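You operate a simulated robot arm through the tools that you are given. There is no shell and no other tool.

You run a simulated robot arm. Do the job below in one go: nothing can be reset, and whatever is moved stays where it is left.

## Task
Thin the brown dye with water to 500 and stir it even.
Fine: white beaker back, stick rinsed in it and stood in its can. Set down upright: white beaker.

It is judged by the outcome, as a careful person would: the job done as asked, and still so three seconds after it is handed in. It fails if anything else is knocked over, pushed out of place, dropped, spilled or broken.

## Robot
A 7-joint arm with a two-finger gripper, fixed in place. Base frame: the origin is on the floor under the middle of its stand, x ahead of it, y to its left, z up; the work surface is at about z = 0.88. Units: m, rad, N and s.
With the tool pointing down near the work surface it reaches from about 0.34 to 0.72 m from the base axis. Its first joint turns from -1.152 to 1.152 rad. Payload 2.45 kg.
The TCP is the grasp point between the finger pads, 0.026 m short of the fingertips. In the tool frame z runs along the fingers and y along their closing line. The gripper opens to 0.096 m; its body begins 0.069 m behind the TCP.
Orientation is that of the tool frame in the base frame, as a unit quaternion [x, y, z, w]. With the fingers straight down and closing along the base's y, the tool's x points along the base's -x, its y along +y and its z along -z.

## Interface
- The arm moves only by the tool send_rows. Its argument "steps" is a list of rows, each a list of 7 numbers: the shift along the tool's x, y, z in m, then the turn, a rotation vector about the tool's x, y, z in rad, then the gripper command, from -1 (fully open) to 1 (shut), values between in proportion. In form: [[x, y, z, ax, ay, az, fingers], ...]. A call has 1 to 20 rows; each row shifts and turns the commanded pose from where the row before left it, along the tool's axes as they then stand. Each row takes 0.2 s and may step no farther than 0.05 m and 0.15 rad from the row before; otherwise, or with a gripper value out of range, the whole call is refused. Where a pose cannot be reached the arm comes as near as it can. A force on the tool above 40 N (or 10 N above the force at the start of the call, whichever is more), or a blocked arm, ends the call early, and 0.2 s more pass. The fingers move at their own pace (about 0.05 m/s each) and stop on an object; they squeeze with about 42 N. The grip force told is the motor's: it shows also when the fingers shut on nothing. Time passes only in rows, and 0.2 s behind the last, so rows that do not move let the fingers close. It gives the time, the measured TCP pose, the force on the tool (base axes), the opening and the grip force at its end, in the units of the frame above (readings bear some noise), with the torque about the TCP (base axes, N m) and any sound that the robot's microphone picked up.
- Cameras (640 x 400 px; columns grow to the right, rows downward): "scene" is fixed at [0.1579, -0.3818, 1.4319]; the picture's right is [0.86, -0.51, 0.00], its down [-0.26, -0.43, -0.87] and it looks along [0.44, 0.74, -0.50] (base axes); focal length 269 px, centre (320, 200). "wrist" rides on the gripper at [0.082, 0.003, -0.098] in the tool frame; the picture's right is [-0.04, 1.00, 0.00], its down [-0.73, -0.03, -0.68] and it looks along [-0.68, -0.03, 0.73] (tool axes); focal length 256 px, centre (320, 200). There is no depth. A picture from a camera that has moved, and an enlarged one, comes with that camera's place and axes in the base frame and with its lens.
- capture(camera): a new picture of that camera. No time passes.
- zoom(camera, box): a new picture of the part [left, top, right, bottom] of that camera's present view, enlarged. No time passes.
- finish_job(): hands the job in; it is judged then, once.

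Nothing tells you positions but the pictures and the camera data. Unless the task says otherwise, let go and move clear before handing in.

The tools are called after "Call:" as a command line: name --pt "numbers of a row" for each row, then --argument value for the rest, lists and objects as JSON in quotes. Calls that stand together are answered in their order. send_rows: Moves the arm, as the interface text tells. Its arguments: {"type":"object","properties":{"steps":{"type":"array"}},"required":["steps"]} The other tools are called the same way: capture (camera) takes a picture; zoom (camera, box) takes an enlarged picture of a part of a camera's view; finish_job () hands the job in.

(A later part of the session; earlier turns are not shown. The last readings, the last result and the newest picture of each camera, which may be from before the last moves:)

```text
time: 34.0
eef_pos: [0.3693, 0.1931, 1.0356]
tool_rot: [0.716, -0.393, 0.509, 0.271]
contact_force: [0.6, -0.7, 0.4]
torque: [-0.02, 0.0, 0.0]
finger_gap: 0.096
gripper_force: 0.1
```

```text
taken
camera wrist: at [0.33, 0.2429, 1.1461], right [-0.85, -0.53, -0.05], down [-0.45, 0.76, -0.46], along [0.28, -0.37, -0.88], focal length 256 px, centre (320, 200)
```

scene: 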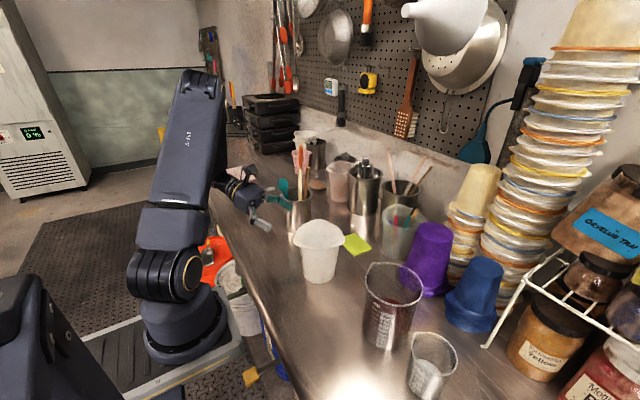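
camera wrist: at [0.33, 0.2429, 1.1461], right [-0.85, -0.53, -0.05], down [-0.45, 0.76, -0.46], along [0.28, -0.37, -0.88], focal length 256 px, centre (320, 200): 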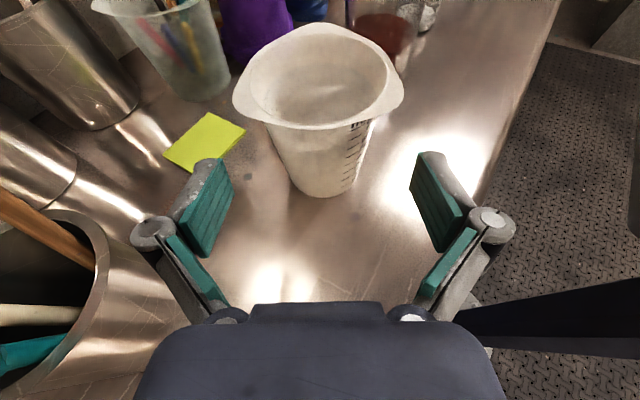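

Descent is clean with about 3 cm to the can on the left. I'll go down the remaining 11 cm to grip height.

Call:
send_rows --pt "-0.0377 0.0005 0.0132 0 0 0 -1" --pt "-0.033 0.0004 0.0115 0 0 0 -1" --pt "-0.033 0.0004 0.0115 0 0 0 -1" --pt "0 0 0 0 0 0 -1"

Call:
capture --camera "scene"

Call:
capture --camera "wrist"

```text
time: 35.0
eef_pos: [0.3737, 0.1902, 0.9276]
tool_rot: [0.716, -0.392, 0.51, 0.271]
contact_force: [0.5, 0.6, 0.3]
torque: [0.01, 0.0, 0.01]
finger_gap: 0.0959
gripper_force: 0.0
```

```text
taken
```

scene: 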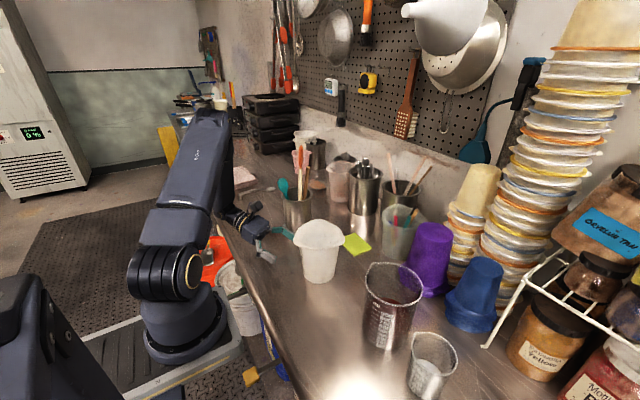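

```text
taken
camera wrist: at [0.3332, 0.2421, 1.0378], right [-0.85, -0.53, -0.05], down [-0.45, 0.76, -0.46], along [0.28, -0.37, -0.88], focal length 256 px, centre (320, 200)
```

wrist: 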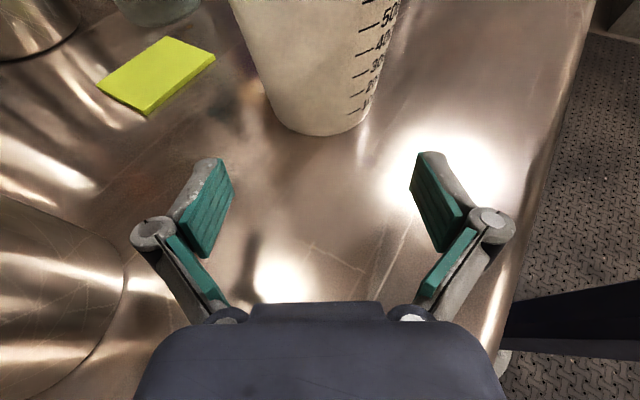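

At grip height and still aligned. I'll zoom in to check lateral centering against the beaker's edges before advancing.

Call:
zoom --camera "wrist" --box '[200, 0, 440, 160]'

```text
2.50 times, centred on (320, 80) of wrist
camera zoom: at [0.3332, 0.2421, 1.0378], right [-0.85, -0.53, -0.05], down [-0.45, 0.76, -0.46], along [0.28, -0.37, -0.88], focal length 640 px, centre (320, 500)
```

zoom: 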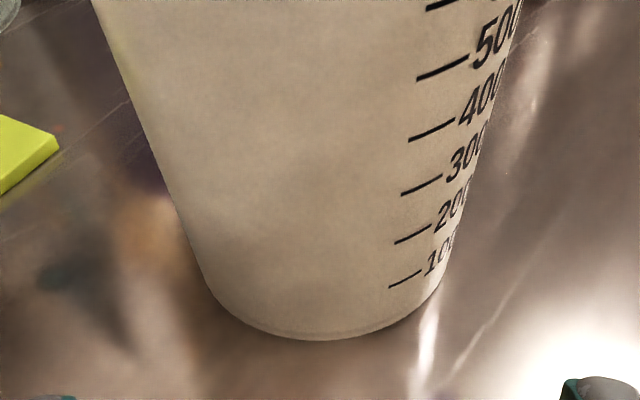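

Centered within about 1 mm. I'll advance level toward the beaker in two parts.

Call:
send_rows --pt "0.0083 -0.0005 0.0236 0 0 0 -1" --pt "0.0083 -0.0005 0.0236 0 0 0 -1" --pt "0 0 0 0 0 0 -1"

Call:
capture --camera "wrist"

```text
time: 35.8
eef_pos: [0.3996, 0.1482, 0.9277]
tool_rot: [0.716, -0.393, 0.509, 0.271]
contact_force: [0.5, 0.9, -0.5]
torque: [0.0, 0.03, -0.02]
finger_gap: 0.096
gripper_force: 0.0
```

```text
taken
camera wrist: at [0.3601, 0.199, 1.0376], right [-0.85, -0.53, -0.05], down [-0.45, 0.76, -0.46], along [0.28, -0.37, -0.88], focal length 256 px, centre (320, 200)
```

wrist: 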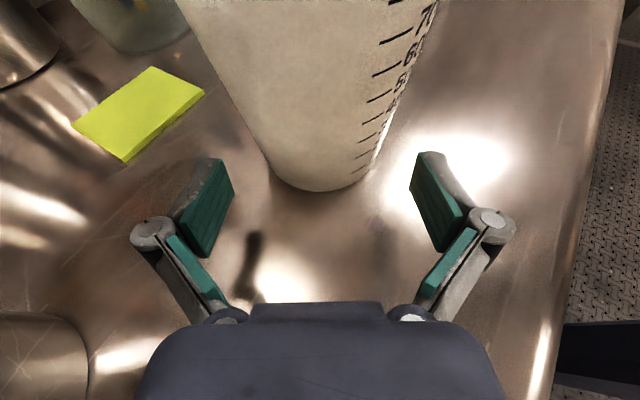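

Still centered, with the pads straddling the base. I'll advance the last 5.4 cm in small steps and watch the force.

Call:
send_rows --pt "0.006 0 0.017 0 0 0 -1" --pt "0.006 0 0.017 0 0 0 -1" --pt "0.006 0 0.017 0 0 0 -1" --pt "0 0 0 0 0 0 -1"

Call:
capture --camera "wrist"

Call:
zoom --camera "scene" --box '[220, 180, 380, 300]'

```text
time: 36.8
eef_pos: [0.4284, 0.1024, 0.9274]
tool_rot: [0.716, -0.393, 0.509, 0.271]
contact_force: [-0.5, -0.5, 0.3]
torque: [0.03, -0.01, -0.01]
finger_gap: 0.0962
gripper_force: 0.1
```

```text
taken
camera wrist: at [0.3892, 0.1536, 1.0365], right [-0.85, -0.53, -0.05], down [-0.45, 0.76, -0.46], along [0.28, -0.37, -0.88], focal length 256 px, centre (320, 200)
```

wrist: 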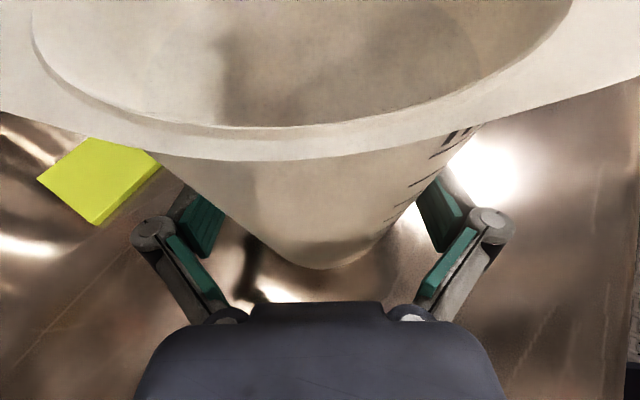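

```text
3.33 times, centred on (300, 240) of scene
camera zoom: at [0.1579, -0.3818, 1.4319], right [0.86, -0.51, 0.0], down [-0.26, -0.43, -0.87], along [0.44, 0.74, -0.5], focal length 897 px, centre (387, 67)
```

zoom: 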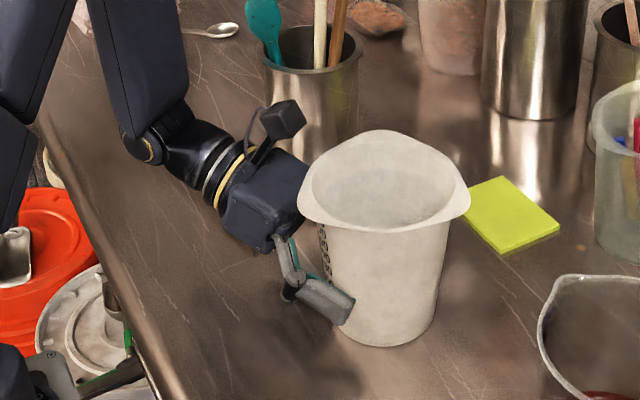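

No contact, and the pads flank the beaker with the axis 1 cm past the TCP. Now I close the fingers.

Call:
send_rows --pt "0 0 0 0 0 0 0.2" --pt "0 0 0 0 0 0 0.6" --pt "0 0 0 0 0 0 1" --pt "0 0 0 0 0 0 1"

Call:
zoom --camera "scene" --box '[220, 180, 380, 300]'

```text
time: 37.8
eef_pos: [0.4297, 0.1018, 0.9279]
tool_rot: [0.716, -0.393, 0.51, 0.271]
contact_force: [0.4, 1.4, 4.1]
torque: [0.15, 0.08, 0.11]
finger_gap: 0.093
gripper_force: 41.8
```

```text
3.33 times, centred on (300, 240) of scene
camera zoom: at [0.1578, -0.3817, 1.4319], right [0.86, -0.51, 0.0], down [-0.26, -0.43, -0.87], along [0.44, 0.74, -0.5], focal length 897 px, centre (387, 67)
```

zoom: 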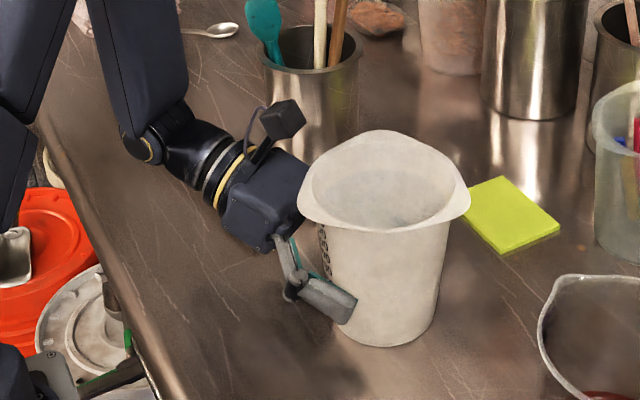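

The grip is firm at 0.093 m. I'll lift 2–3 cm and check the hold and weight.

Call:
send_rows --pt "0.0094 -0.0001 -0.0033 0 0 0 1" --pt "0.0141 -0.0002 -0.005 0 0 0 1" --pt "0 0 0 0 0 0 1"

Call:
zoom --camera "scene" --box '[220, 180, 380, 300]'

```text
time: 38.6
eef_pos: [0.4283, 0.1032, 0.9526]
tool_rot: [0.715, -0.393, 0.509, 0.272]
contact_force: [0.4, 0.4, -6.7]
torque: [0.05, 0.01, -0.02]
finger_gap: 0.0927
gripper_force: 42.3
```

```text
3.33 times, centred on (300, 240) of scene
camera zoom: at [0.158, -0.3817, 1.4319], right [0.86, -0.51, 0.0], down [-0.26, -0.43, -0.87], along [0.44, 0.74, -0.5], focal length 897 px, centre (387, 67)
```

zoom: 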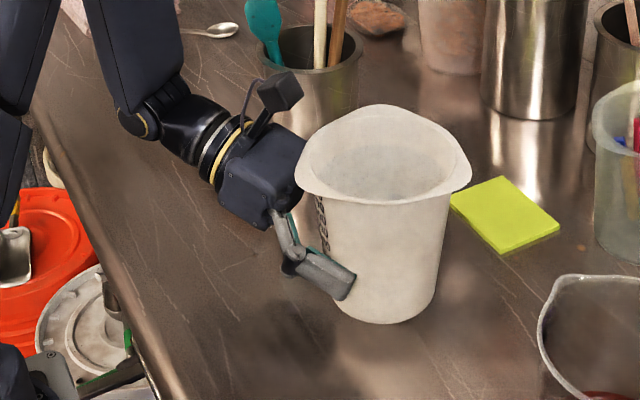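

It weighs about 6.8 N, so roughly 600 g of water. I'll raise it and carry it upright to a spot short of the dye beaker, with the lip facing it.

Call:
send_rows --pt "0.0141 -0.0002 -0.005 0 0 0 1" --pt "0.0283 -0.0004 -0.0099 0 0 0 1" --pt "0.0283 -0.0004 -0.0099 0 0 0 1" --pt "0.0283 -0.0004 -0.0099 0 0 0 1" --pt "0.0283 -0.0004 -0.0099 0 0 0 1" --pt "0.0113 -0.0002 -0.004 0 0 0 1" --pt "0.003 0.0091 0.0081 0 0 0 1" --pt "0.0053 0.0163 0.0145 0 0 0 1" --pt "0.0053 0.0163 0.0145 0 0 0 1" --pt "0.0053 0.0163 0.0145 0 0 0 1" --pt "0.0053 0.0163 0.0145 0 0 0 1" --pt "0.003 0.0091 0.0081 0 0 0 1" --pt "0.0024 0.0073 0.0065 0 0 0 1" --pt "0 0 0 0 0 0 1"

Call:
capture --camera "scene"

Call:
capture --camera "wrist"

```text
time: 41.6
eef_pos: [0.3997, -0.0184, 1.1]
tool_rot: [0.716, -0.393, 0.509, 0.271]
contact_force: [-0.3, -0.1, -7.4]
torque: [0.08, 0.06, 0.03]
finger_gap: 0.0931
gripper_force: 41.8
```

```text
taken
```

scene: 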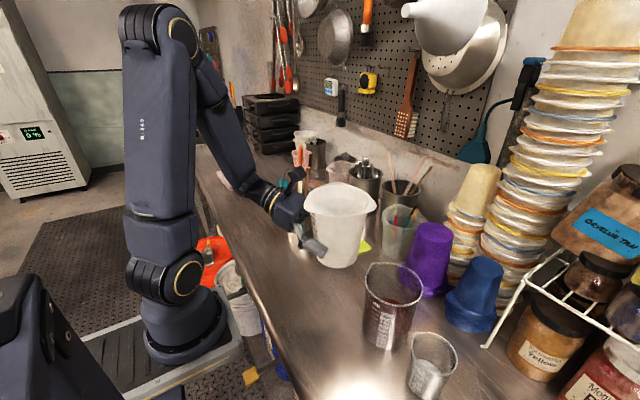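

```text
taken
camera wrist: at [0.3604, 0.0322, 1.209], right [-0.85, -0.53, -0.05], down [-0.45, 0.76, -0.46], along [0.28, -0.37, -0.88], focal length 256 px, centre (320, 200)
```

wrist: 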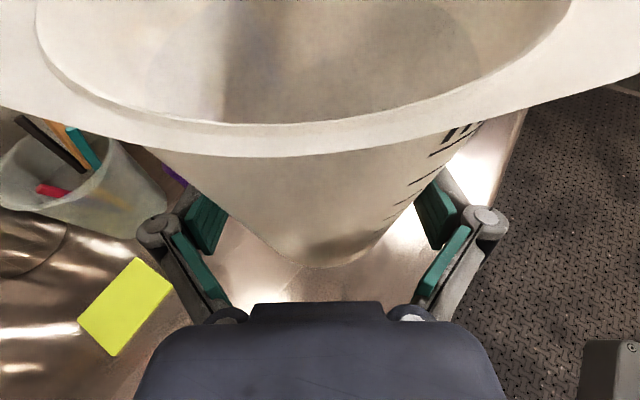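

Held steadily, with the lip corner pointing at the dye beaker. I'll lower slightly and tilt to about 20° (not yet pouring), then check.

Call:
send_rows --pt "-0.0094 0.0001 0.0033 0 0 0 1" --pt "-0.0094 0.0001 0.0033 0 0 0 1" --pt "0 0 0 0 -0.06 0 1" --pt "0 0 0 0 -0.06 0 1" --pt "0 0 0 0 -0.06 0 1" --pt "0 0 0 0 -0.06 0 1" --pt "0 0 0 0 -0.06 0 1" --pt "0 0 0 0 -0.05 0 1" --pt "0 0 0 0 0 0 1"

Call:
capture --camera "scene"

Call:
zoom --camera "scene" --box '[280, 170, 440, 350]'

Call:
capture --camera "wrist"

```text
time: 43.6
eef_pos: [0.4001, -0.0215, 1.08]
tool_rot: [0.794, -0.434, 0.377, 0.198]
contact_force: [-0.6, 0.4, -7.1]
torque: [0.12, 0.06, 0.02]
finger_gap: 0.0927
gripper_force: 42.1
```

```text
taken
```

scene: 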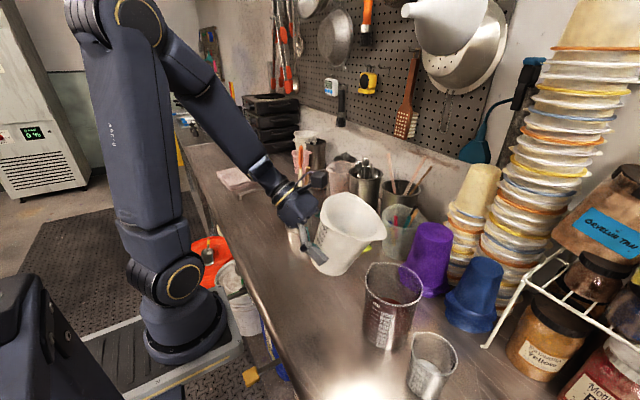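

```text
2.22 times, centred on (360, 260) of scene
camera zoom: at [0.158, -0.3818, 1.4318], right [0.86, -0.51, 0.0], down [-0.26, -0.43, -0.87], along [0.44, 0.74, -0.5], focal length 598 px, centre (231, 67)
```

zoom: 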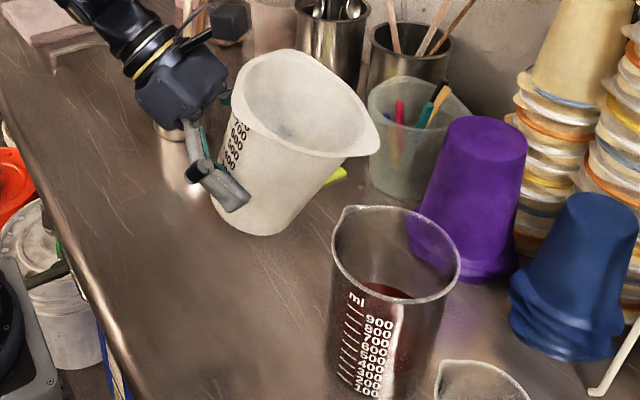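

```text
taken
camera wrist: at [0.3831, -0.0031, 1.2056], right [-0.85, -0.52, -0.04], down [-0.51, 0.85, -0.13], along [0.1, -0.09, -0.99], focal length 256 px, centre (320, 200)
```

wrist: 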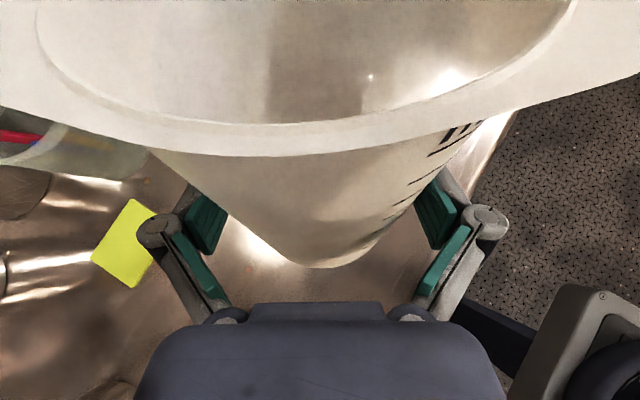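

The lip sits right above the near half of the dye beaker's mouth. I'll tilt another 7° and watch for flow.

Call:
send_rows --pt "0 0 0 0 -0.06 0 1" --pt "0 0 0 0 -0.06 0 1" --pt "0 0 0 0 0 0 1" --pt "0 0 0 0 0 0 1"

Call:
zoom --camera "scene" --box '[320, 200, 440, 350]'

```text
time: 44.6
eef_pos: [0.3994, -0.02, 1.0799]
tool_rot: [0.815, -0.446, 0.328, 0.173]
contact_force: [-0.3, -0.4, -7.1]
torque: [0.11, 0.11, 0.03]
finger_gap: 0.0927
gripper_force: 42.3
```

```text
2.67 times, centred on (380, 275) of scene
camera zoom: at [0.158, -0.3818, 1.4318], right [0.86, -0.51, 0.0], down [-0.26, -0.43, -0.87], along [0.44, 0.74, -0.5], focal length 717 px, centre (160, 0)
```

zoom: 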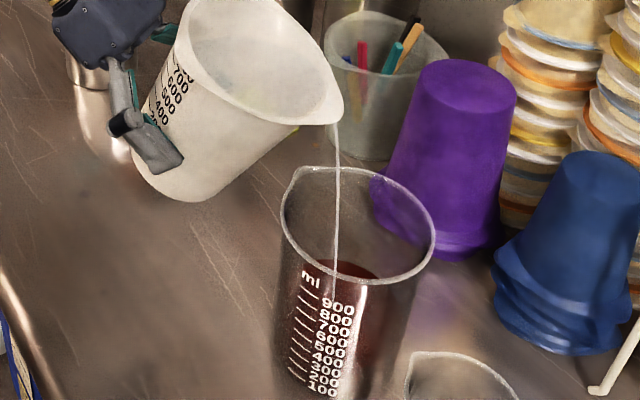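

A thin stream is falling cleanly into the dye. I'll hold here briefly and follow the level.

Call:
send_rows --pt "0 0 0 0 0 0 1" --pt "0 0 0 0 0 0 1" --pt "0 0 0 0 0 0 1" --pt "0 0 0 0 0 0 1"

Call:
zoom --camera "scene" --box '[320, 200, 440, 350]'

Call:
zoom --camera "scene" --box '[365, 270, 415, 350]'

```text
time: 45.6
eef_pos: [0.4013, -0.0195, 1.0806]
tool_rot: [0.815, -0.445, 0.329, 0.172]
contact_force: [0.0, -0.5, -6.7]
torque: [0.1, 0.04, 0.01]
finger_gap: 0.093
gripper_force: 41.8
```

```text
2.67 times, centred on (380, 275) of scene
camera zoom: at [0.158, -0.3818, 1.4318], right [0.86, -0.51, 0.0], down [-0.26, -0.43, -0.87], along [0.44, 0.74, -0.5], focal length 717 px, centre (160, 0)
```

zoom: 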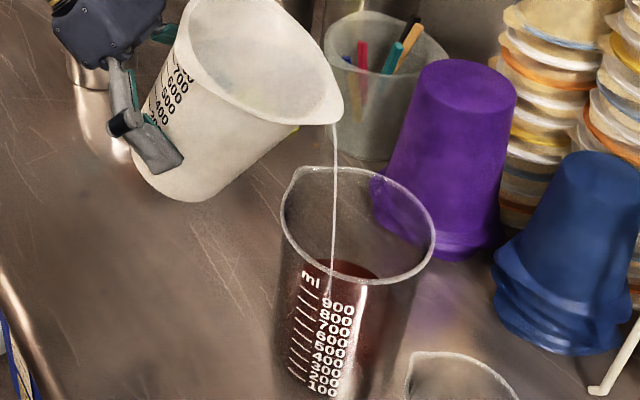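

```text
5.00 times, centred on (390, 310) of scene
camera zoom: at [0.158, -0.3818, 1.4318], right [0.86, -0.51, 0.0], down [-0.26, -0.43, -0.87], along [0.44, 0.74, -0.5], focal length 1345 px, centre (-30, -350)
```

zoom: 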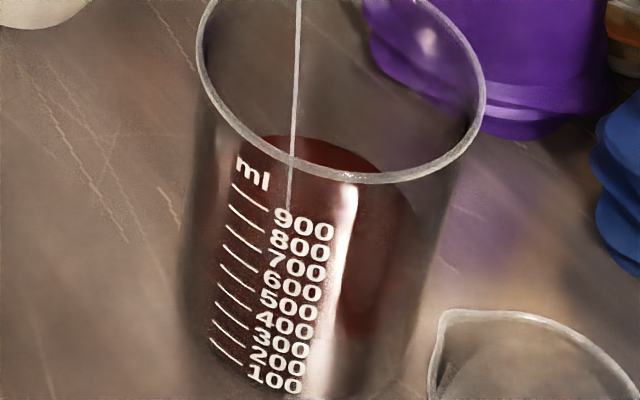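

The flow is thinning as it self-limits. I'll tilt a few degrees more and keep tracking.

Call:
send_rows --pt "0 0 0 0 -0.04 0 1" --pt "0 0 0 0 -0.04 0 1" --pt "0 0 0 0 0 0 1" --pt "0 0 0 0 0 0 1" --pt "0 0 0 0 0 0 1" --pt "0 0 0 0 0 0 1"

Call:
zoom --camera "scene" --box '[320, 200, 440, 350]'

Call:
zoom --camera "scene" --box '[365, 270, 415, 350]'

```text
time: 47.0
eef_pos: [0.3997, -0.0187, 1.0782]
tool_rot: [0.827, -0.452, 0.295, 0.154]
contact_force: [0.1, -0.9, -7.6]
torque: [0.07, 0.07, -0.03]
finger_gap: 0.0929
gripper_force: 42.2
```

```text
2.67 times, centred on (380, 275) of scene
camera zoom: at [0.158, -0.3818, 1.4318], right [0.86, -0.51, 0.0], down [-0.26, -0.43, -0.87], along [0.44, 0.74, -0.5], focal length 717 px, centre (160, 0)
```

zoom: 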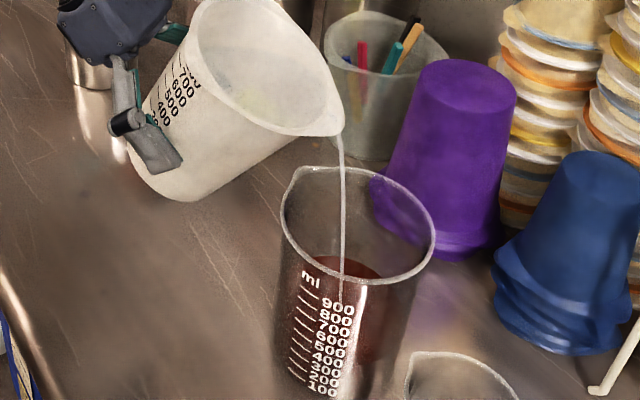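

```text
5.00 times, centred on (390, 310) of scene
camera zoom: at [0.158, -0.3818, 1.4318], right [0.86, -0.51, 0.0], down [-0.26, -0.43, -0.87], along [0.44, 0.74, -0.5], focal length 1345 px, centre (-30, -350)
```

zoom: 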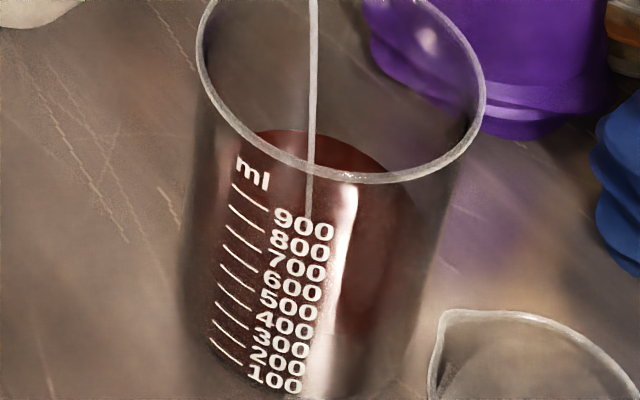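

The surface is rising steadily in the beaker. I'll hold at this tilt another second.

Call:
send_rows --pt "0 0 0 0 0 0 1" --pt "0 0 0 0 0 0 1" --pt "0 0 0 0 0 0 1" --pt "0 0 0 0 0 0 1" --pt "0 0 0 0 0 0 1"

Call:
zoom --camera "scene" --box '[320, 200, 440, 350]'

Call:
zoom --camera "scene" --box '[365, 270, 415, 350]'

```text
time: 48.2
eef_pos: [0.3997, -0.0184, 1.0789]
tool_rot: [0.828, -0.452, 0.295, 0.154]
contact_force: [-1.4, -0.6, -6.5]
torque: [0.14, 0.11, 0.0]
finger_gap: 0.0926
gripper_force: 42.0
```

```text
2.67 times, centred on (380, 275) of scene
camera zoom: at [0.158, -0.3818, 1.4318], right [0.86, -0.51, 0.0], down [-0.26, -0.43, -0.87], along [0.44, 0.74, -0.5], focal length 717 px, centre (160, 0)
```

zoom: 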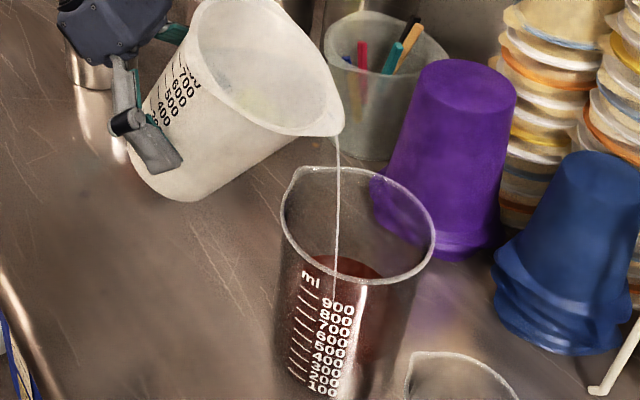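

```text
5.00 times, centred on (390, 310) of scene
camera zoom: at [0.158, -0.3818, 1.4318], right [0.86, -0.51, 0.0], down [-0.26, -0.43, -0.87], along [0.44, 0.74, -0.5], focal length 1345 px, centre (-30, -350)
```

zoom: 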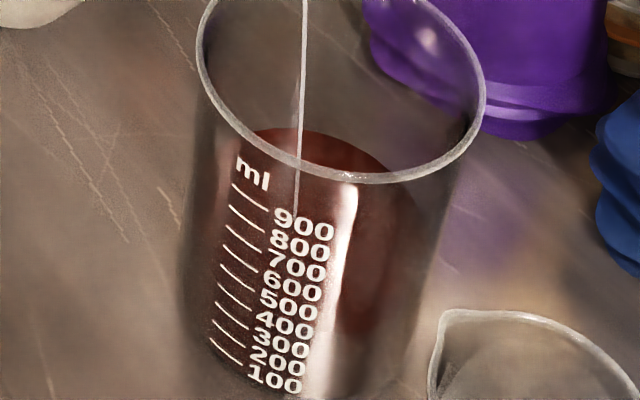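

Flow is thinning again. I'll zoom tightly on the scale to read the contact line.

Call:
zoom --camera "scene" --box '[368, 290, 408, 350]'

Call:
zoom --camera "scene" --box '[372, 300, 396, 330]'

```text
6.67 times, centred on (388, 320) of scene
camera zoom: at [0.158, -0.3818, 1.4318], right [0.86, -0.51, 0.0], down [-0.26, -0.43, -0.87], along [0.44, 0.74, -0.5], focal length 1793 px, centre (-133, -600)
```

zoom: 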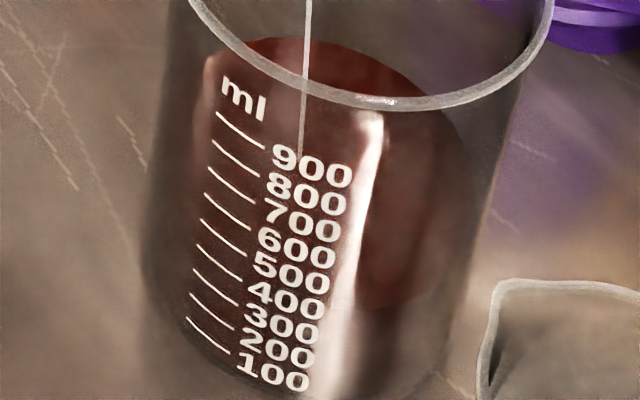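

```text
13.33 times, centred on (384, 315) of scene
camera zoom: at [0.158, -0.3818, 1.4318], right [0.86, -0.51, 0.0], down [-0.26, -0.43, -0.87], along [0.44, 0.74, -0.5], focal length 3586 px, centre (-533, -1333)
```

zoom: 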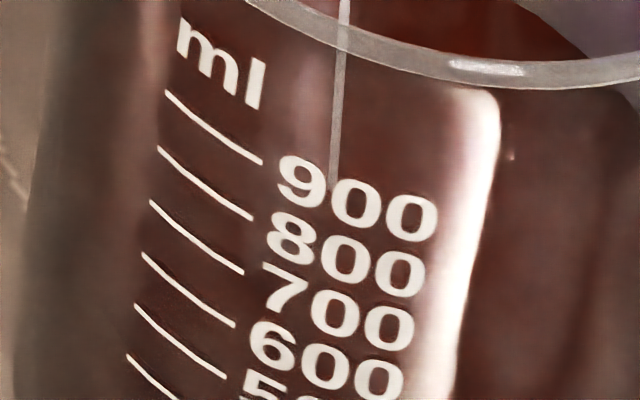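

My reading is about 395 ml now, with the back edge of the surface at row ~295.7; 500 ml should put it near row 292. I'll tilt further in small steps and track that edge at high zoom.

Call:
send_rows --pt "0 0 0 0 -0.04 0 1" --pt "0 0 0 0 -0.03 0 1" --pt "0 0 0 0 0 0 1" --pt "0 0 0 0 0 0 1" --pt "0 0 0 0 0 0 1" --pt "0 0 0 0 0 0 1" --pt "0 0 0 0 0 0 1"

Call:
zoom --camera "scene" --box '[320, 200, 440, 350]'

Call:
zoom --camera "scene" --box '[368, 280, 416, 310]'

```text
time: 49.8
eef_pos: [0.3988, -0.019, 1.0806]
tool_rot: [0.837, -0.457, 0.267, 0.139]
contact_force: [-0.2, 0.9, -6.4]
torque: [0.11, 0.09, -0.01]
finger_gap: 0.0928
gripper_force: 42.0
```

```text
2.67 times, centred on (380, 275) of scene
camera zoom: at [0.158, -0.3818, 1.4318], right [0.86, -0.51, 0.0], down [-0.26, -0.43, -0.87], along [0.44, 0.74, -0.5], focal length 717 px, centre (160, 0)
```

zoom: 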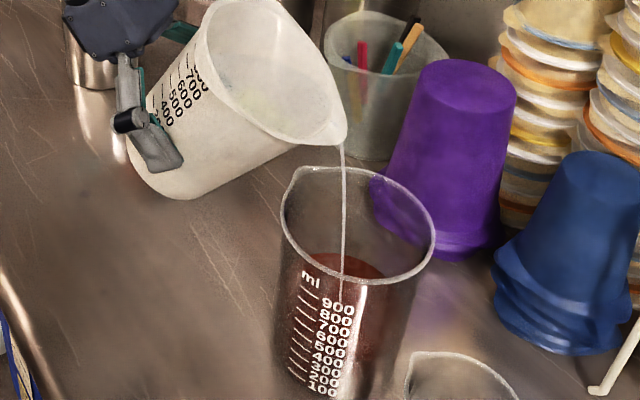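

```text
13.33 times, centred on (392, 295) of scene
camera zoom: at [0.158, -0.3818, 1.4318], right [0.86, -0.51, 0.0], down [-0.26, -0.43, -0.87], along [0.44, 0.74, -0.5], focal length 3586 px, centre (-640, -1067)
```

zoom: 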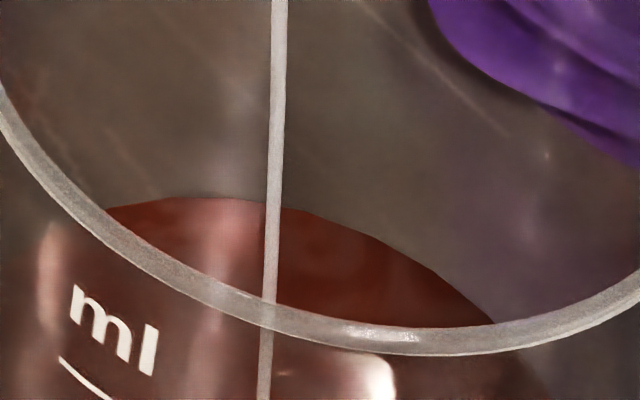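

The back edge is at row ~294.8 (about 420–425 ml). I'll hold to let the flow settle and re-measure.

Call:
send_rows --pt "0 0 0 0 0 0 1" --pt "0 0 0 0 0 0 1" --pt "0 0 0 0 0 0 1" --pt "0 0 0 0 0 0 1" --pt "0 0 0 0 0 0 1"

Call:
zoom --camera "scene" --box '[320, 200, 440, 350]'

Call:
zoom --camera "scene" --box '[368, 280, 416, 310]'

```text
time: 51.0
eef_pos: [0.3998, -0.0193, 1.079]
tool_rot: [0.838, -0.456, 0.267, 0.138]
contact_force: [-0.1, 0.2, -7.0]
torque: [0.12, 0.06, 0.02]
finger_gap: 0.0927
gripper_force: 41.5
```

```text
2.67 times, centred on (380, 275) of scene
camera zoom: at [0.158, -0.3818, 1.4318], right [0.86, -0.51, 0.0], down [-0.26, -0.43, -0.87], along [0.44, 0.74, -0.5], focal length 717 px, centre (160, 0)
```

zoom: 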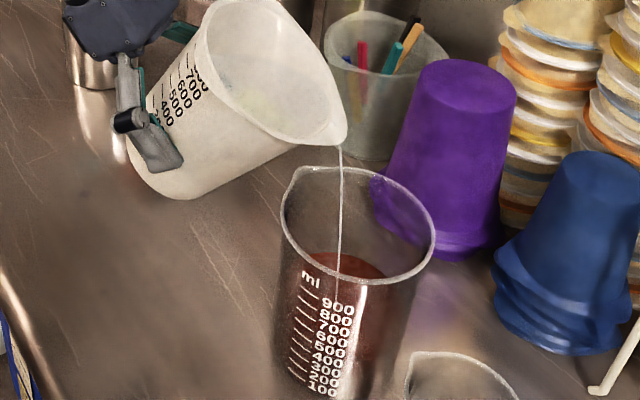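

```text
13.33 times, centred on (392, 295) of scene
camera zoom: at [0.158, -0.3818, 1.4318], right [0.86, -0.51, 0.0], down [-0.26, -0.43, -0.87], along [0.44, 0.74, -0.5], focal length 3586 px, centre (-640, -1067)
```

zoom: 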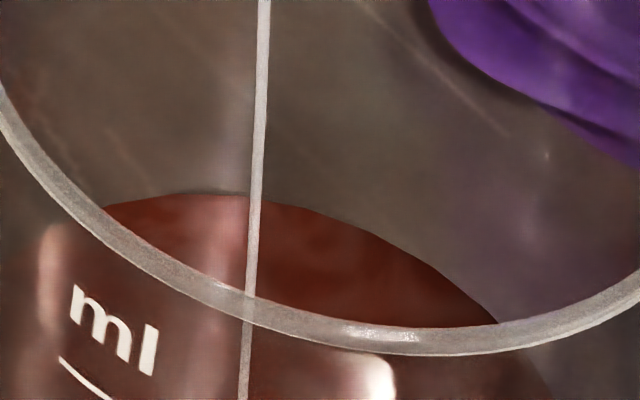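

Row ~294.5 now. I'll tilt another 3.5°.

Call:
send_rows --pt "0 0 0 0 -0.03 0 1" --pt "0 0 0 0 -0.03 0 1" --pt "0 0 0 0 0 0 1" --pt "0 0 0 0 0 0 1" --pt "0 0 0 0 0 0 1" --pt "0 0 0 0 0 0 1" --pt "0 0 0 0 0 0 1" --pt "0 0 0 0 0 0 1" --pt "0 0 0 0 0 0 1" --pt "0 0 0 0 0 0 1"

Call:
zoom --camera "scene" --box '[320, 200, 440, 350]'

Call:
zoom --camera "scene" --box '[368, 280, 416, 310]'

```text
time: 53.2
eef_pos: [0.399, -0.0194, 1.0787]
tool_rot: [0.845, -0.461, 0.241, 0.125]
contact_force: [0.5, -0.5, -5.9]
torque: [0.08, 0.07, 0.0]
finger_gap: 0.0926
gripper_force: 41.8
```

```text
2.67 times, centred on (380, 275) of scene
camera zoom: at [0.158, -0.3818, 1.4319], right [0.86, -0.51, 0.0], down [-0.26, -0.43, -0.87], along [0.44, 0.74, -0.5], focal length 717 px, centre (160, 0)
```

zoom: 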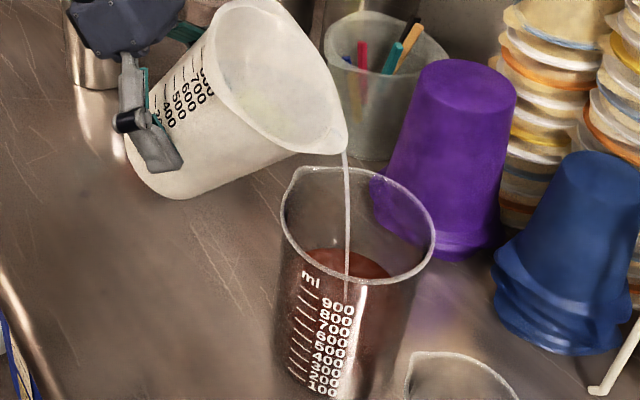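

```text
13.33 times, centred on (392, 295) of scene
camera zoom: at [0.158, -0.3818, 1.4319], right [0.86, -0.51, 0.0], down [-0.26, -0.43, -0.87], along [0.44, 0.74, -0.5], focal length 3586 px, centre (-640, -1067)
```

zoom: 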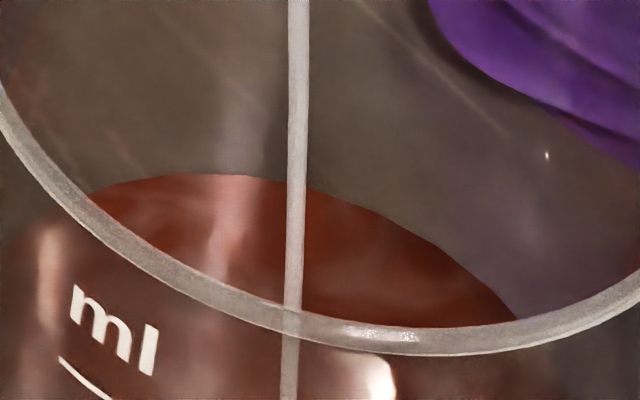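

The back edge is at row ~293.0, about 470 ml; triangulating the scale puts the 500 mark near row 292. The flow should be near its natural stop at this tilt, so I'll hold briefly and check.

Call:
send_rows --pt "0 0 0 0 0 0 1" --pt "0 0 0 0 0 0 1"

Call:
zoom --camera "scene" --box '[320, 200, 440, 350]'

Call:
zoom --camera "scene" --box '[368, 280, 416, 310]'

```text
time: 53.8
eef_pos: [0.4003, -0.0182, 1.0789]
tool_rot: [0.845, -0.46, 0.24, 0.125]
contact_force: [0.4, -0.1, -6.4]
torque: [0.07, 0.12, 0.0]
finger_gap: 0.0926
gripper_force: 42.1
```

```text
2.67 times, centred on (380, 275) of scene
camera zoom: at [0.158, -0.3818, 1.4319], right [0.86, -0.51, 0.0], down [-0.26, -0.43, -0.87], along [0.44, 0.74, -0.5], focal length 717 px, centre (160, 0)
```

zoom: 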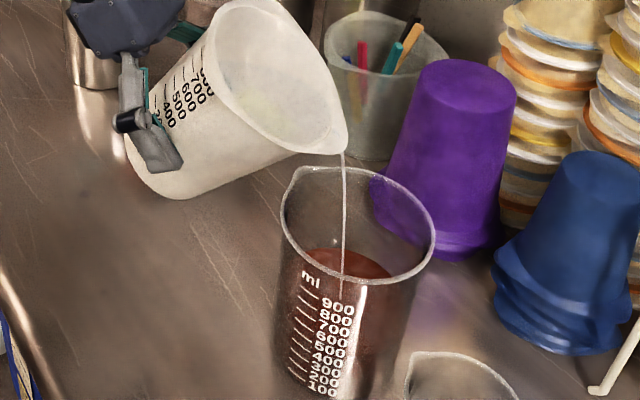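

```text
13.33 times, centred on (392, 295) of scene
camera zoom: at [0.158, -0.3818, 1.4319], right [0.86, -0.51, 0.0], down [-0.26, -0.43, -0.87], along [0.44, 0.74, -0.5], focal length 3586 px, centre (-640, -1067)
```

zoom: 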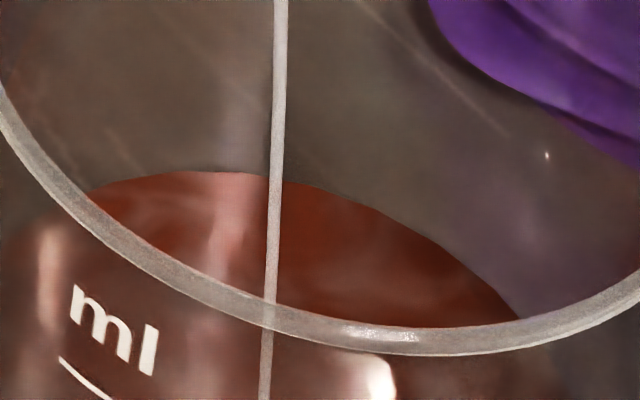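

Row ~292.85 and thinning. I'll hold a bit longer.

Call:
send_rows --pt "0 0 0 0 0 0 1" --pt "0 0 0 0 0 0 1" --pt "0 0 0 0 0 0 1" --pt "0 0 0 0 0 0 1"

Call:
zoom --camera "scene" --box '[368, 280, 416, 310]'

Call:
zoom --camera "scene" --box '[368, 300, 408, 350]'

```text
time: 54.8
eef_pos: [0.4013, -0.0197, 1.0787]
tool_rot: [0.845, -0.461, 0.241, 0.126]
contact_force: [0.6, 0.1, -5.7]
torque: [0.1, 0.08, -0.02]
finger_gap: 0.0924
gripper_force: 42.3
```

```text
13.33 times, centred on (392, 295) of scene
camera zoom: at [0.158, -0.3818, 1.4319], right [0.86, -0.51, 0.0], down [-0.26, -0.43, -0.87], along [0.44, 0.74, -0.5], focal length 3586 px, centre (-640, -1067)
```

zoom: 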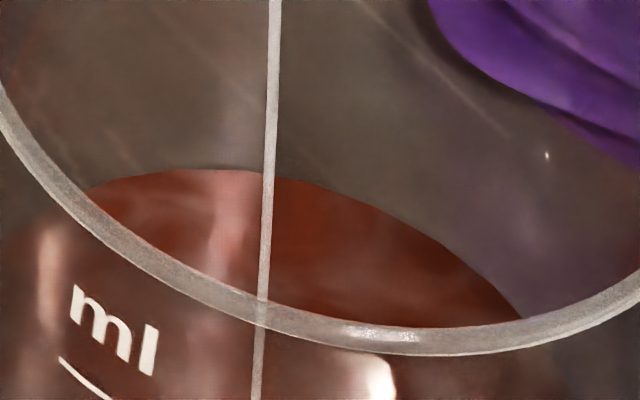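

```text
8.00 times, centred on (388, 325) of scene
camera zoom: at [0.158, -0.3818, 1.4319], right [0.86, -0.51, 0.0], down [-0.26, -0.43, -0.87], along [0.44, 0.74, -0.5], focal length 2152 px, centre (-224, -800)
```

zoom: 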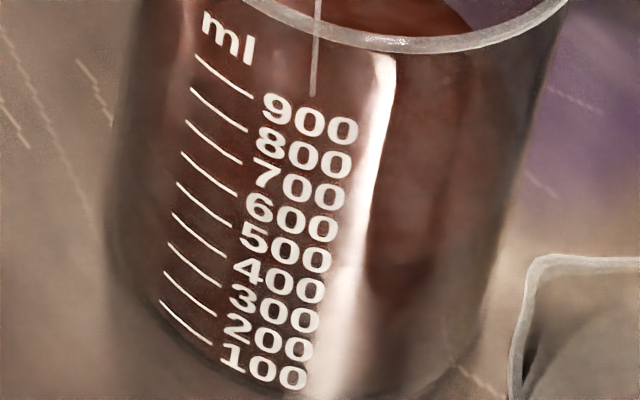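

Row ~292.67, roughly 480 ml. A tiny extra tilt of under 1° should add the last bit.

Call:
send_rows --pt "0 0 0 0 -0.015 0 1" --pt "0 0 0 0 0 0 1" --pt "0 0 0 0 0 0 1" --pt "0 0 0 0 0 0 1" --pt "0 0 0 0 0 0 1"

Call:
zoom --camera "scene" --box '[368, 280, 416, 310]'

Call:
zoom --camera "scene" --box '[320, 200, 440, 350]'

```text
time: 56.0
eef_pos: [0.4, -0.0185, 1.08]
tool_rot: [0.847, -0.462, 0.235, 0.121]
contact_force: [0.4, -0.7, -5.3]
torque: [0.06, 0.07, 0.0]
finger_gap: 0.0925
gripper_force: 42.2
```

```text
13.33 times, centred on (392, 295) of scene
camera zoom: at [0.158, -0.3818, 1.4319], right [0.86, -0.51, 0.0], down [-0.26, -0.43, -0.87], along [0.44, 0.74, -0.5], focal length 3586 px, centre (-640, -1067)
```

zoom: 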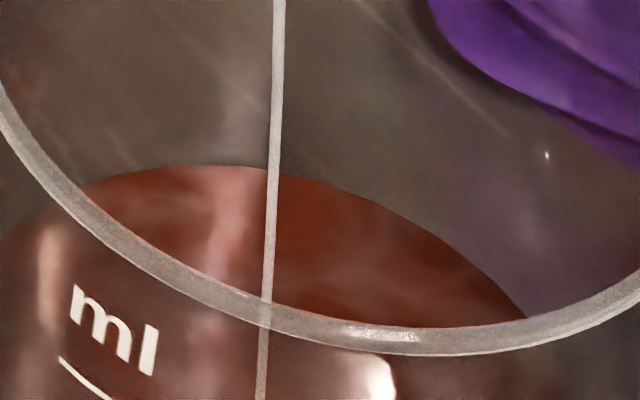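

```text
2.67 times, centred on (380, 275) of scene
camera zoom: at [0.158, -0.3818, 1.4319], right [0.86, -0.51, 0.0], down [-0.26, -0.43, -0.87], along [0.44, 0.74, -0.5], focal length 717 px, centre (160, 0)
```

zoom: 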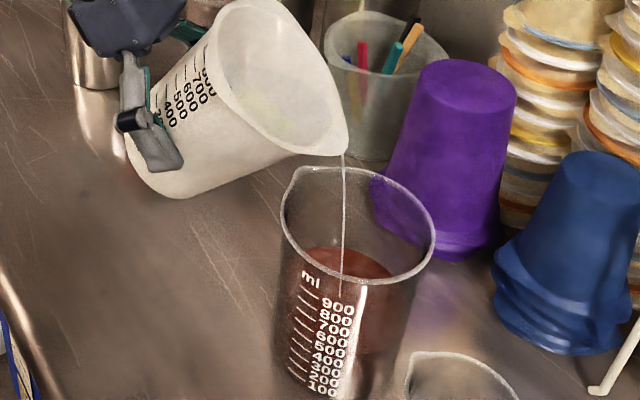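

Row ~292.3, roughly 488–490 ml. I'll try to see the near contact line against the marks directly.

Call:
zoom --camera "scene" --box '[364, 312, 388, 342]'

Call:
zoom --camera "scene" --box '[384, 310, 416, 350]'

```text
13.33 times, centred on (376, 327) of scene
camera zoom: at [0.158, -0.3818, 1.4319], right [0.86, -0.51, 0.0], down [-0.26, -0.43, -0.87], along [0.44, 0.74, -0.5], focal length 3586 px, centre (-427, -1493)
```

zoom: 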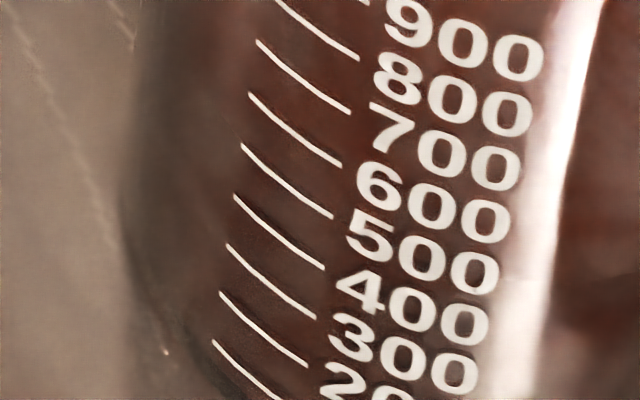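

```text
10.00 times, centred on (400, 330) of scene
camera zoom: at [0.158, -0.3818, 1.4319], right [0.86, -0.51, 0.0], down [-0.26, -0.43, -0.87], along [0.44, 0.74, -0.5], focal length 2690 px, centre (-480, -1100)
```

zoom: 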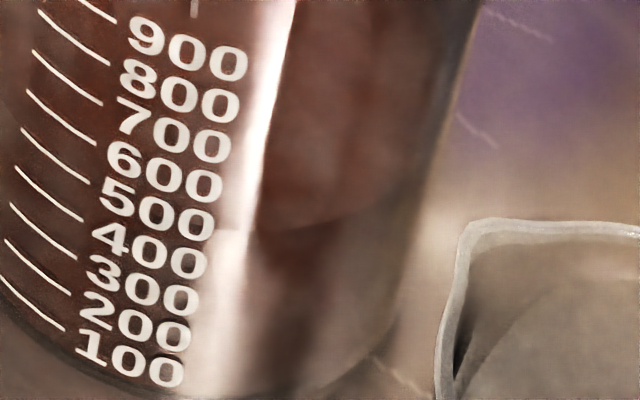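

By rise alone (about 17 mm since the start) I'm at roughly 490 ml, and the flow is down to a trickle. I'll let it trickle a moment longer, then tilt back upright.

Call:
send_rows --pt "0 0 0 0 0 0 1" --pt "0 0 0 0 0 0 1" --pt "0 0 0 0 0 0 1"

Call:
zoom --camera "scene" --box '[368, 280, 416, 310]'

Call:
zoom --camera "scene" --box '[384, 310, 416, 350]'

```text
time: 56.8
eef_pos: [0.4003, -0.0181, 1.0796]
tool_rot: [0.847, -0.461, 0.235, 0.122]
contact_force: [-0.2, -0.3, -6.3]
torque: [0.08, 0.07, 0.04]
finger_gap: 0.0925
gripper_force: 42.0
```

```text
13.33 times, centred on (392, 295) of scene
camera zoom: at [0.158, -0.3818, 1.4319], right [0.86, -0.51, 0.0], down [-0.26, -0.43, -0.87], along [0.44, 0.74, -0.5], focal length 3586 px, centre (-640, -1067)
```

zoom: 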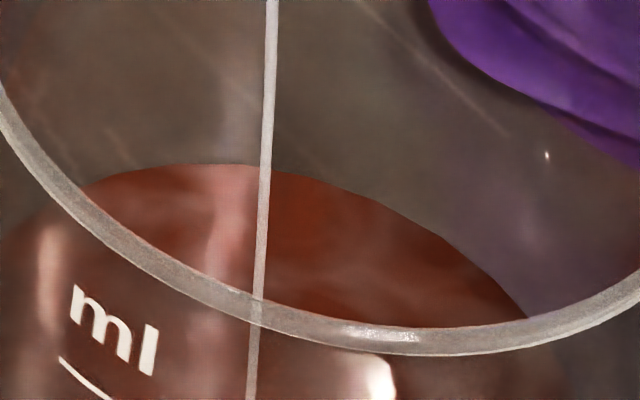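

```text
10.00 times, centred on (400, 330) of scene
camera zoom: at [0.158, -0.3818, 1.4319], right [0.86, -0.51, 0.0], down [-0.26, -0.43, -0.87], along [0.44, 0.74, -0.5], focal length 2690 px, centre (-480, -1100)
```

zoom: 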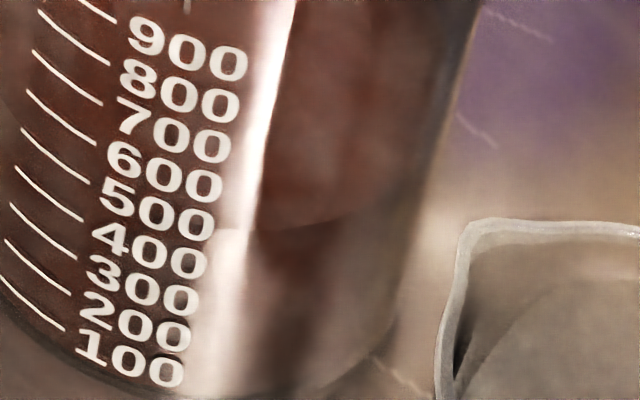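

Row ~292.2, about 494 ml by my reckoning. I stop here: tilt back upright and check that the stream has ended.

Call:
send_rows --pt "0 0 0 0 0.07 0 1" --pt "0 0 0 0 0.07 0 1" --pt "0 0 0 0 0.07 0 1" --pt "0 0 0 0 0 0 1" --pt "0 0 0 0 0 0 1" --pt "0 0 0 0 0 0 1"

Call:
zoom --camera "scene" --box '[368, 280, 416, 310]'

Call:
zoom --camera "scene" --box '[320, 200, 440, 350]'

```text
time: 58.2
eef_pos: [0.4, -0.0182, 1.0794]
tool_rot: [0.817, -0.447, 0.323, 0.168]
contact_force: [-0.4, -0.2, -6.6]
torque: [0.06, 0.04, 0.01]
finger_gap: 0.0927
gripper_force: 42.3
```

```text
13.33 times, centred on (392, 295) of scene
camera zoom: at [0.158, -0.3818, 1.4319], right [0.86, -0.51, 0.0], down [-0.26, -0.43, -0.87], along [0.44, 0.74, -0.5], focal length 3586 px, centre (-640, -1067)
```

zoom: 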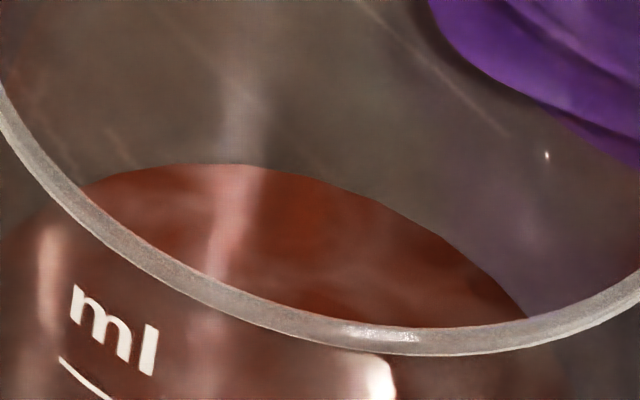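

```text
2.67 times, centred on (380, 275) of scene
camera zoom: at [0.158, -0.3818, 1.4319], right [0.86, -0.51, 0.0], down [-0.26, -0.43, -0.87], along [0.44, 0.74, -0.5], focal length 717 px, centre (160, 0)
```

zoom: 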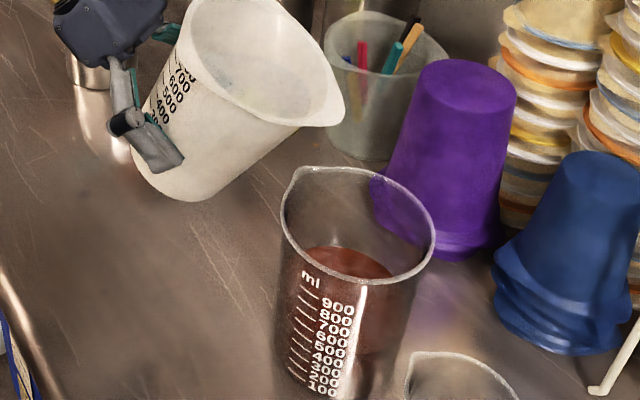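

The stream stopped cleanly with no drips. I'll bring the white beaker upright and take it back to its starting spot.

Call:
send_rows --pt "0 0 0 0 0.07 0 1" --pt "0 0 0 0 0.07 0 1" --pt "0 0 0 0 0.07 0 1" --pt "0 0 0 0 0.07 0 1" --pt "0 0 0 0 0.07 0 1" --pt "0 0 0 0 0.07 0 1" --pt "0 0 0 0 0.065 0 1" --pt "0.0094 -0.0001 -0.0033 0 0 0 1" --pt "0.0094 -0.0001 -0.0033 0 0 0 1" --pt "0 0 0 0 0 0 1"

Call:
capture --camera "scene"

```text
time: 60.4
eef_pos: [0.4011, -0.0207, 1.0996]
tool_rot: [0.716, -0.393, 0.509, 0.272]
contact_force: [-0.3, 0.1, -6.0]
torque: [0.05, 0.07, 0.0]
finger_gap: 0.0926
gripper_force: 42.3
```

```text
taken
```

scene: 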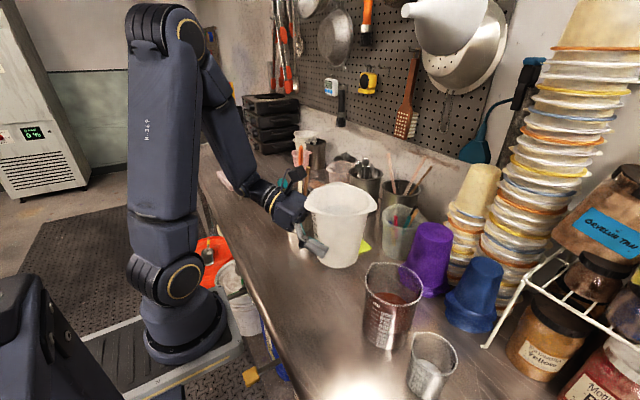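

Upright and steady. Now back over its original place, then down to just above the bench.

Call:
send_rows --pt "-0.0025 -0.0075 -0.0067 0 0 0 1" --pt "-0.0049 -0.015 -0.0133 0 0 0 1" --pt "-0.0049 -0.015 -0.0133 0 0 0 1" --pt "-0.0049 -0.015 -0.0133 0 0 0 1" --pt "-0.0049 -0.015 -0.0133 0 0 0 1" --pt "-0.0049 -0.015 -0.0133 0 0 0 1" --pt "-0.0025 -0.0075 -0.0067 0 0 0 1" --pt "-0.0188 0.0002 0.0066 0 0 0 1" --pt "-0.0283 0.0004 0.0099 0 0 0 1" --pt "-0.0283 0.0004 0.0099 0 0 0 1" --pt "-0.0283 0.0004 0.0099 0 0 0 1" --pt "-0.0283 0.0004 0.0099 0 0 0 1" --pt "-0.0141 0.0002 0.005 0 0 0 1" --pt "-0.0066 0.0001 0.0023 0 0 0 1" --pt "0 0 0 0 0 0 1"

Call:
zoom --camera "scene" --box '[220, 180, 380, 300]'

```text
time: 63.6
eef_pos: [0.4273, 0.102, 0.9375]
tool_rot: [0.716, -0.392, 0.509, 0.271]
contact_force: [0.0, 0.0, -5.9]
torque: [0.07, 0.0, 0.02]
finger_gap: 0.0925
gripper_force: 41.4
```

```text
3.33 times, centred on (300, 240) of scene
camera zoom: at [0.158, -0.3817, 1.4319], right [0.86, -0.51, 0.0], down [-0.26, -0.43, -0.87], along [0.44, 0.74, -0.5], focal length 897 px, centre (387, 67)
```

zoom: 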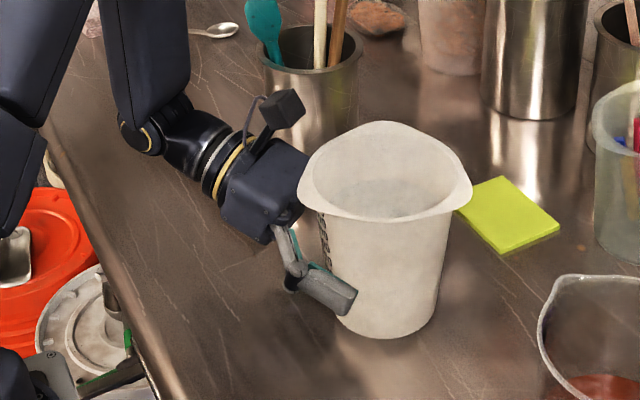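

About 9 mm above the bench. I'll ease it down in small steps watching for the bench to take the weight.

Call:
send_rows --pt "-0.0038 0 0.0013 0 0 0 1" --pt "-0.0028 0 0.001 0 0 0 1" --pt "0 0 0 0 0 0 1"

```text
time: 64.4
eef_pos: [0.4295, 0.1014, 0.9307]
tool_rot: [0.716, -0.393, 0.509, 0.272]
contact_force: [0.1, -0.7, -6.4]
torque: [0.08, 0.05, -0.05]
finger_gap: 0.0925
gripper_force: 42.7
```

Call:
send_rows --pt "-0.0019 0 0.0007 0 0 0 1" --pt "0 0 0 0 0 0 1"

```text
time: 65.0
eef_pos: [0.4288, 0.101, 0.9292]
tool_rot: [0.716, -0.393, 0.509, 0.272]
contact_force: [0.5, 0.6, -6.6]
torque: [0.07, 0.04, 0.01]
finger_gap: 0.0925
gripper_force: 42.2
```

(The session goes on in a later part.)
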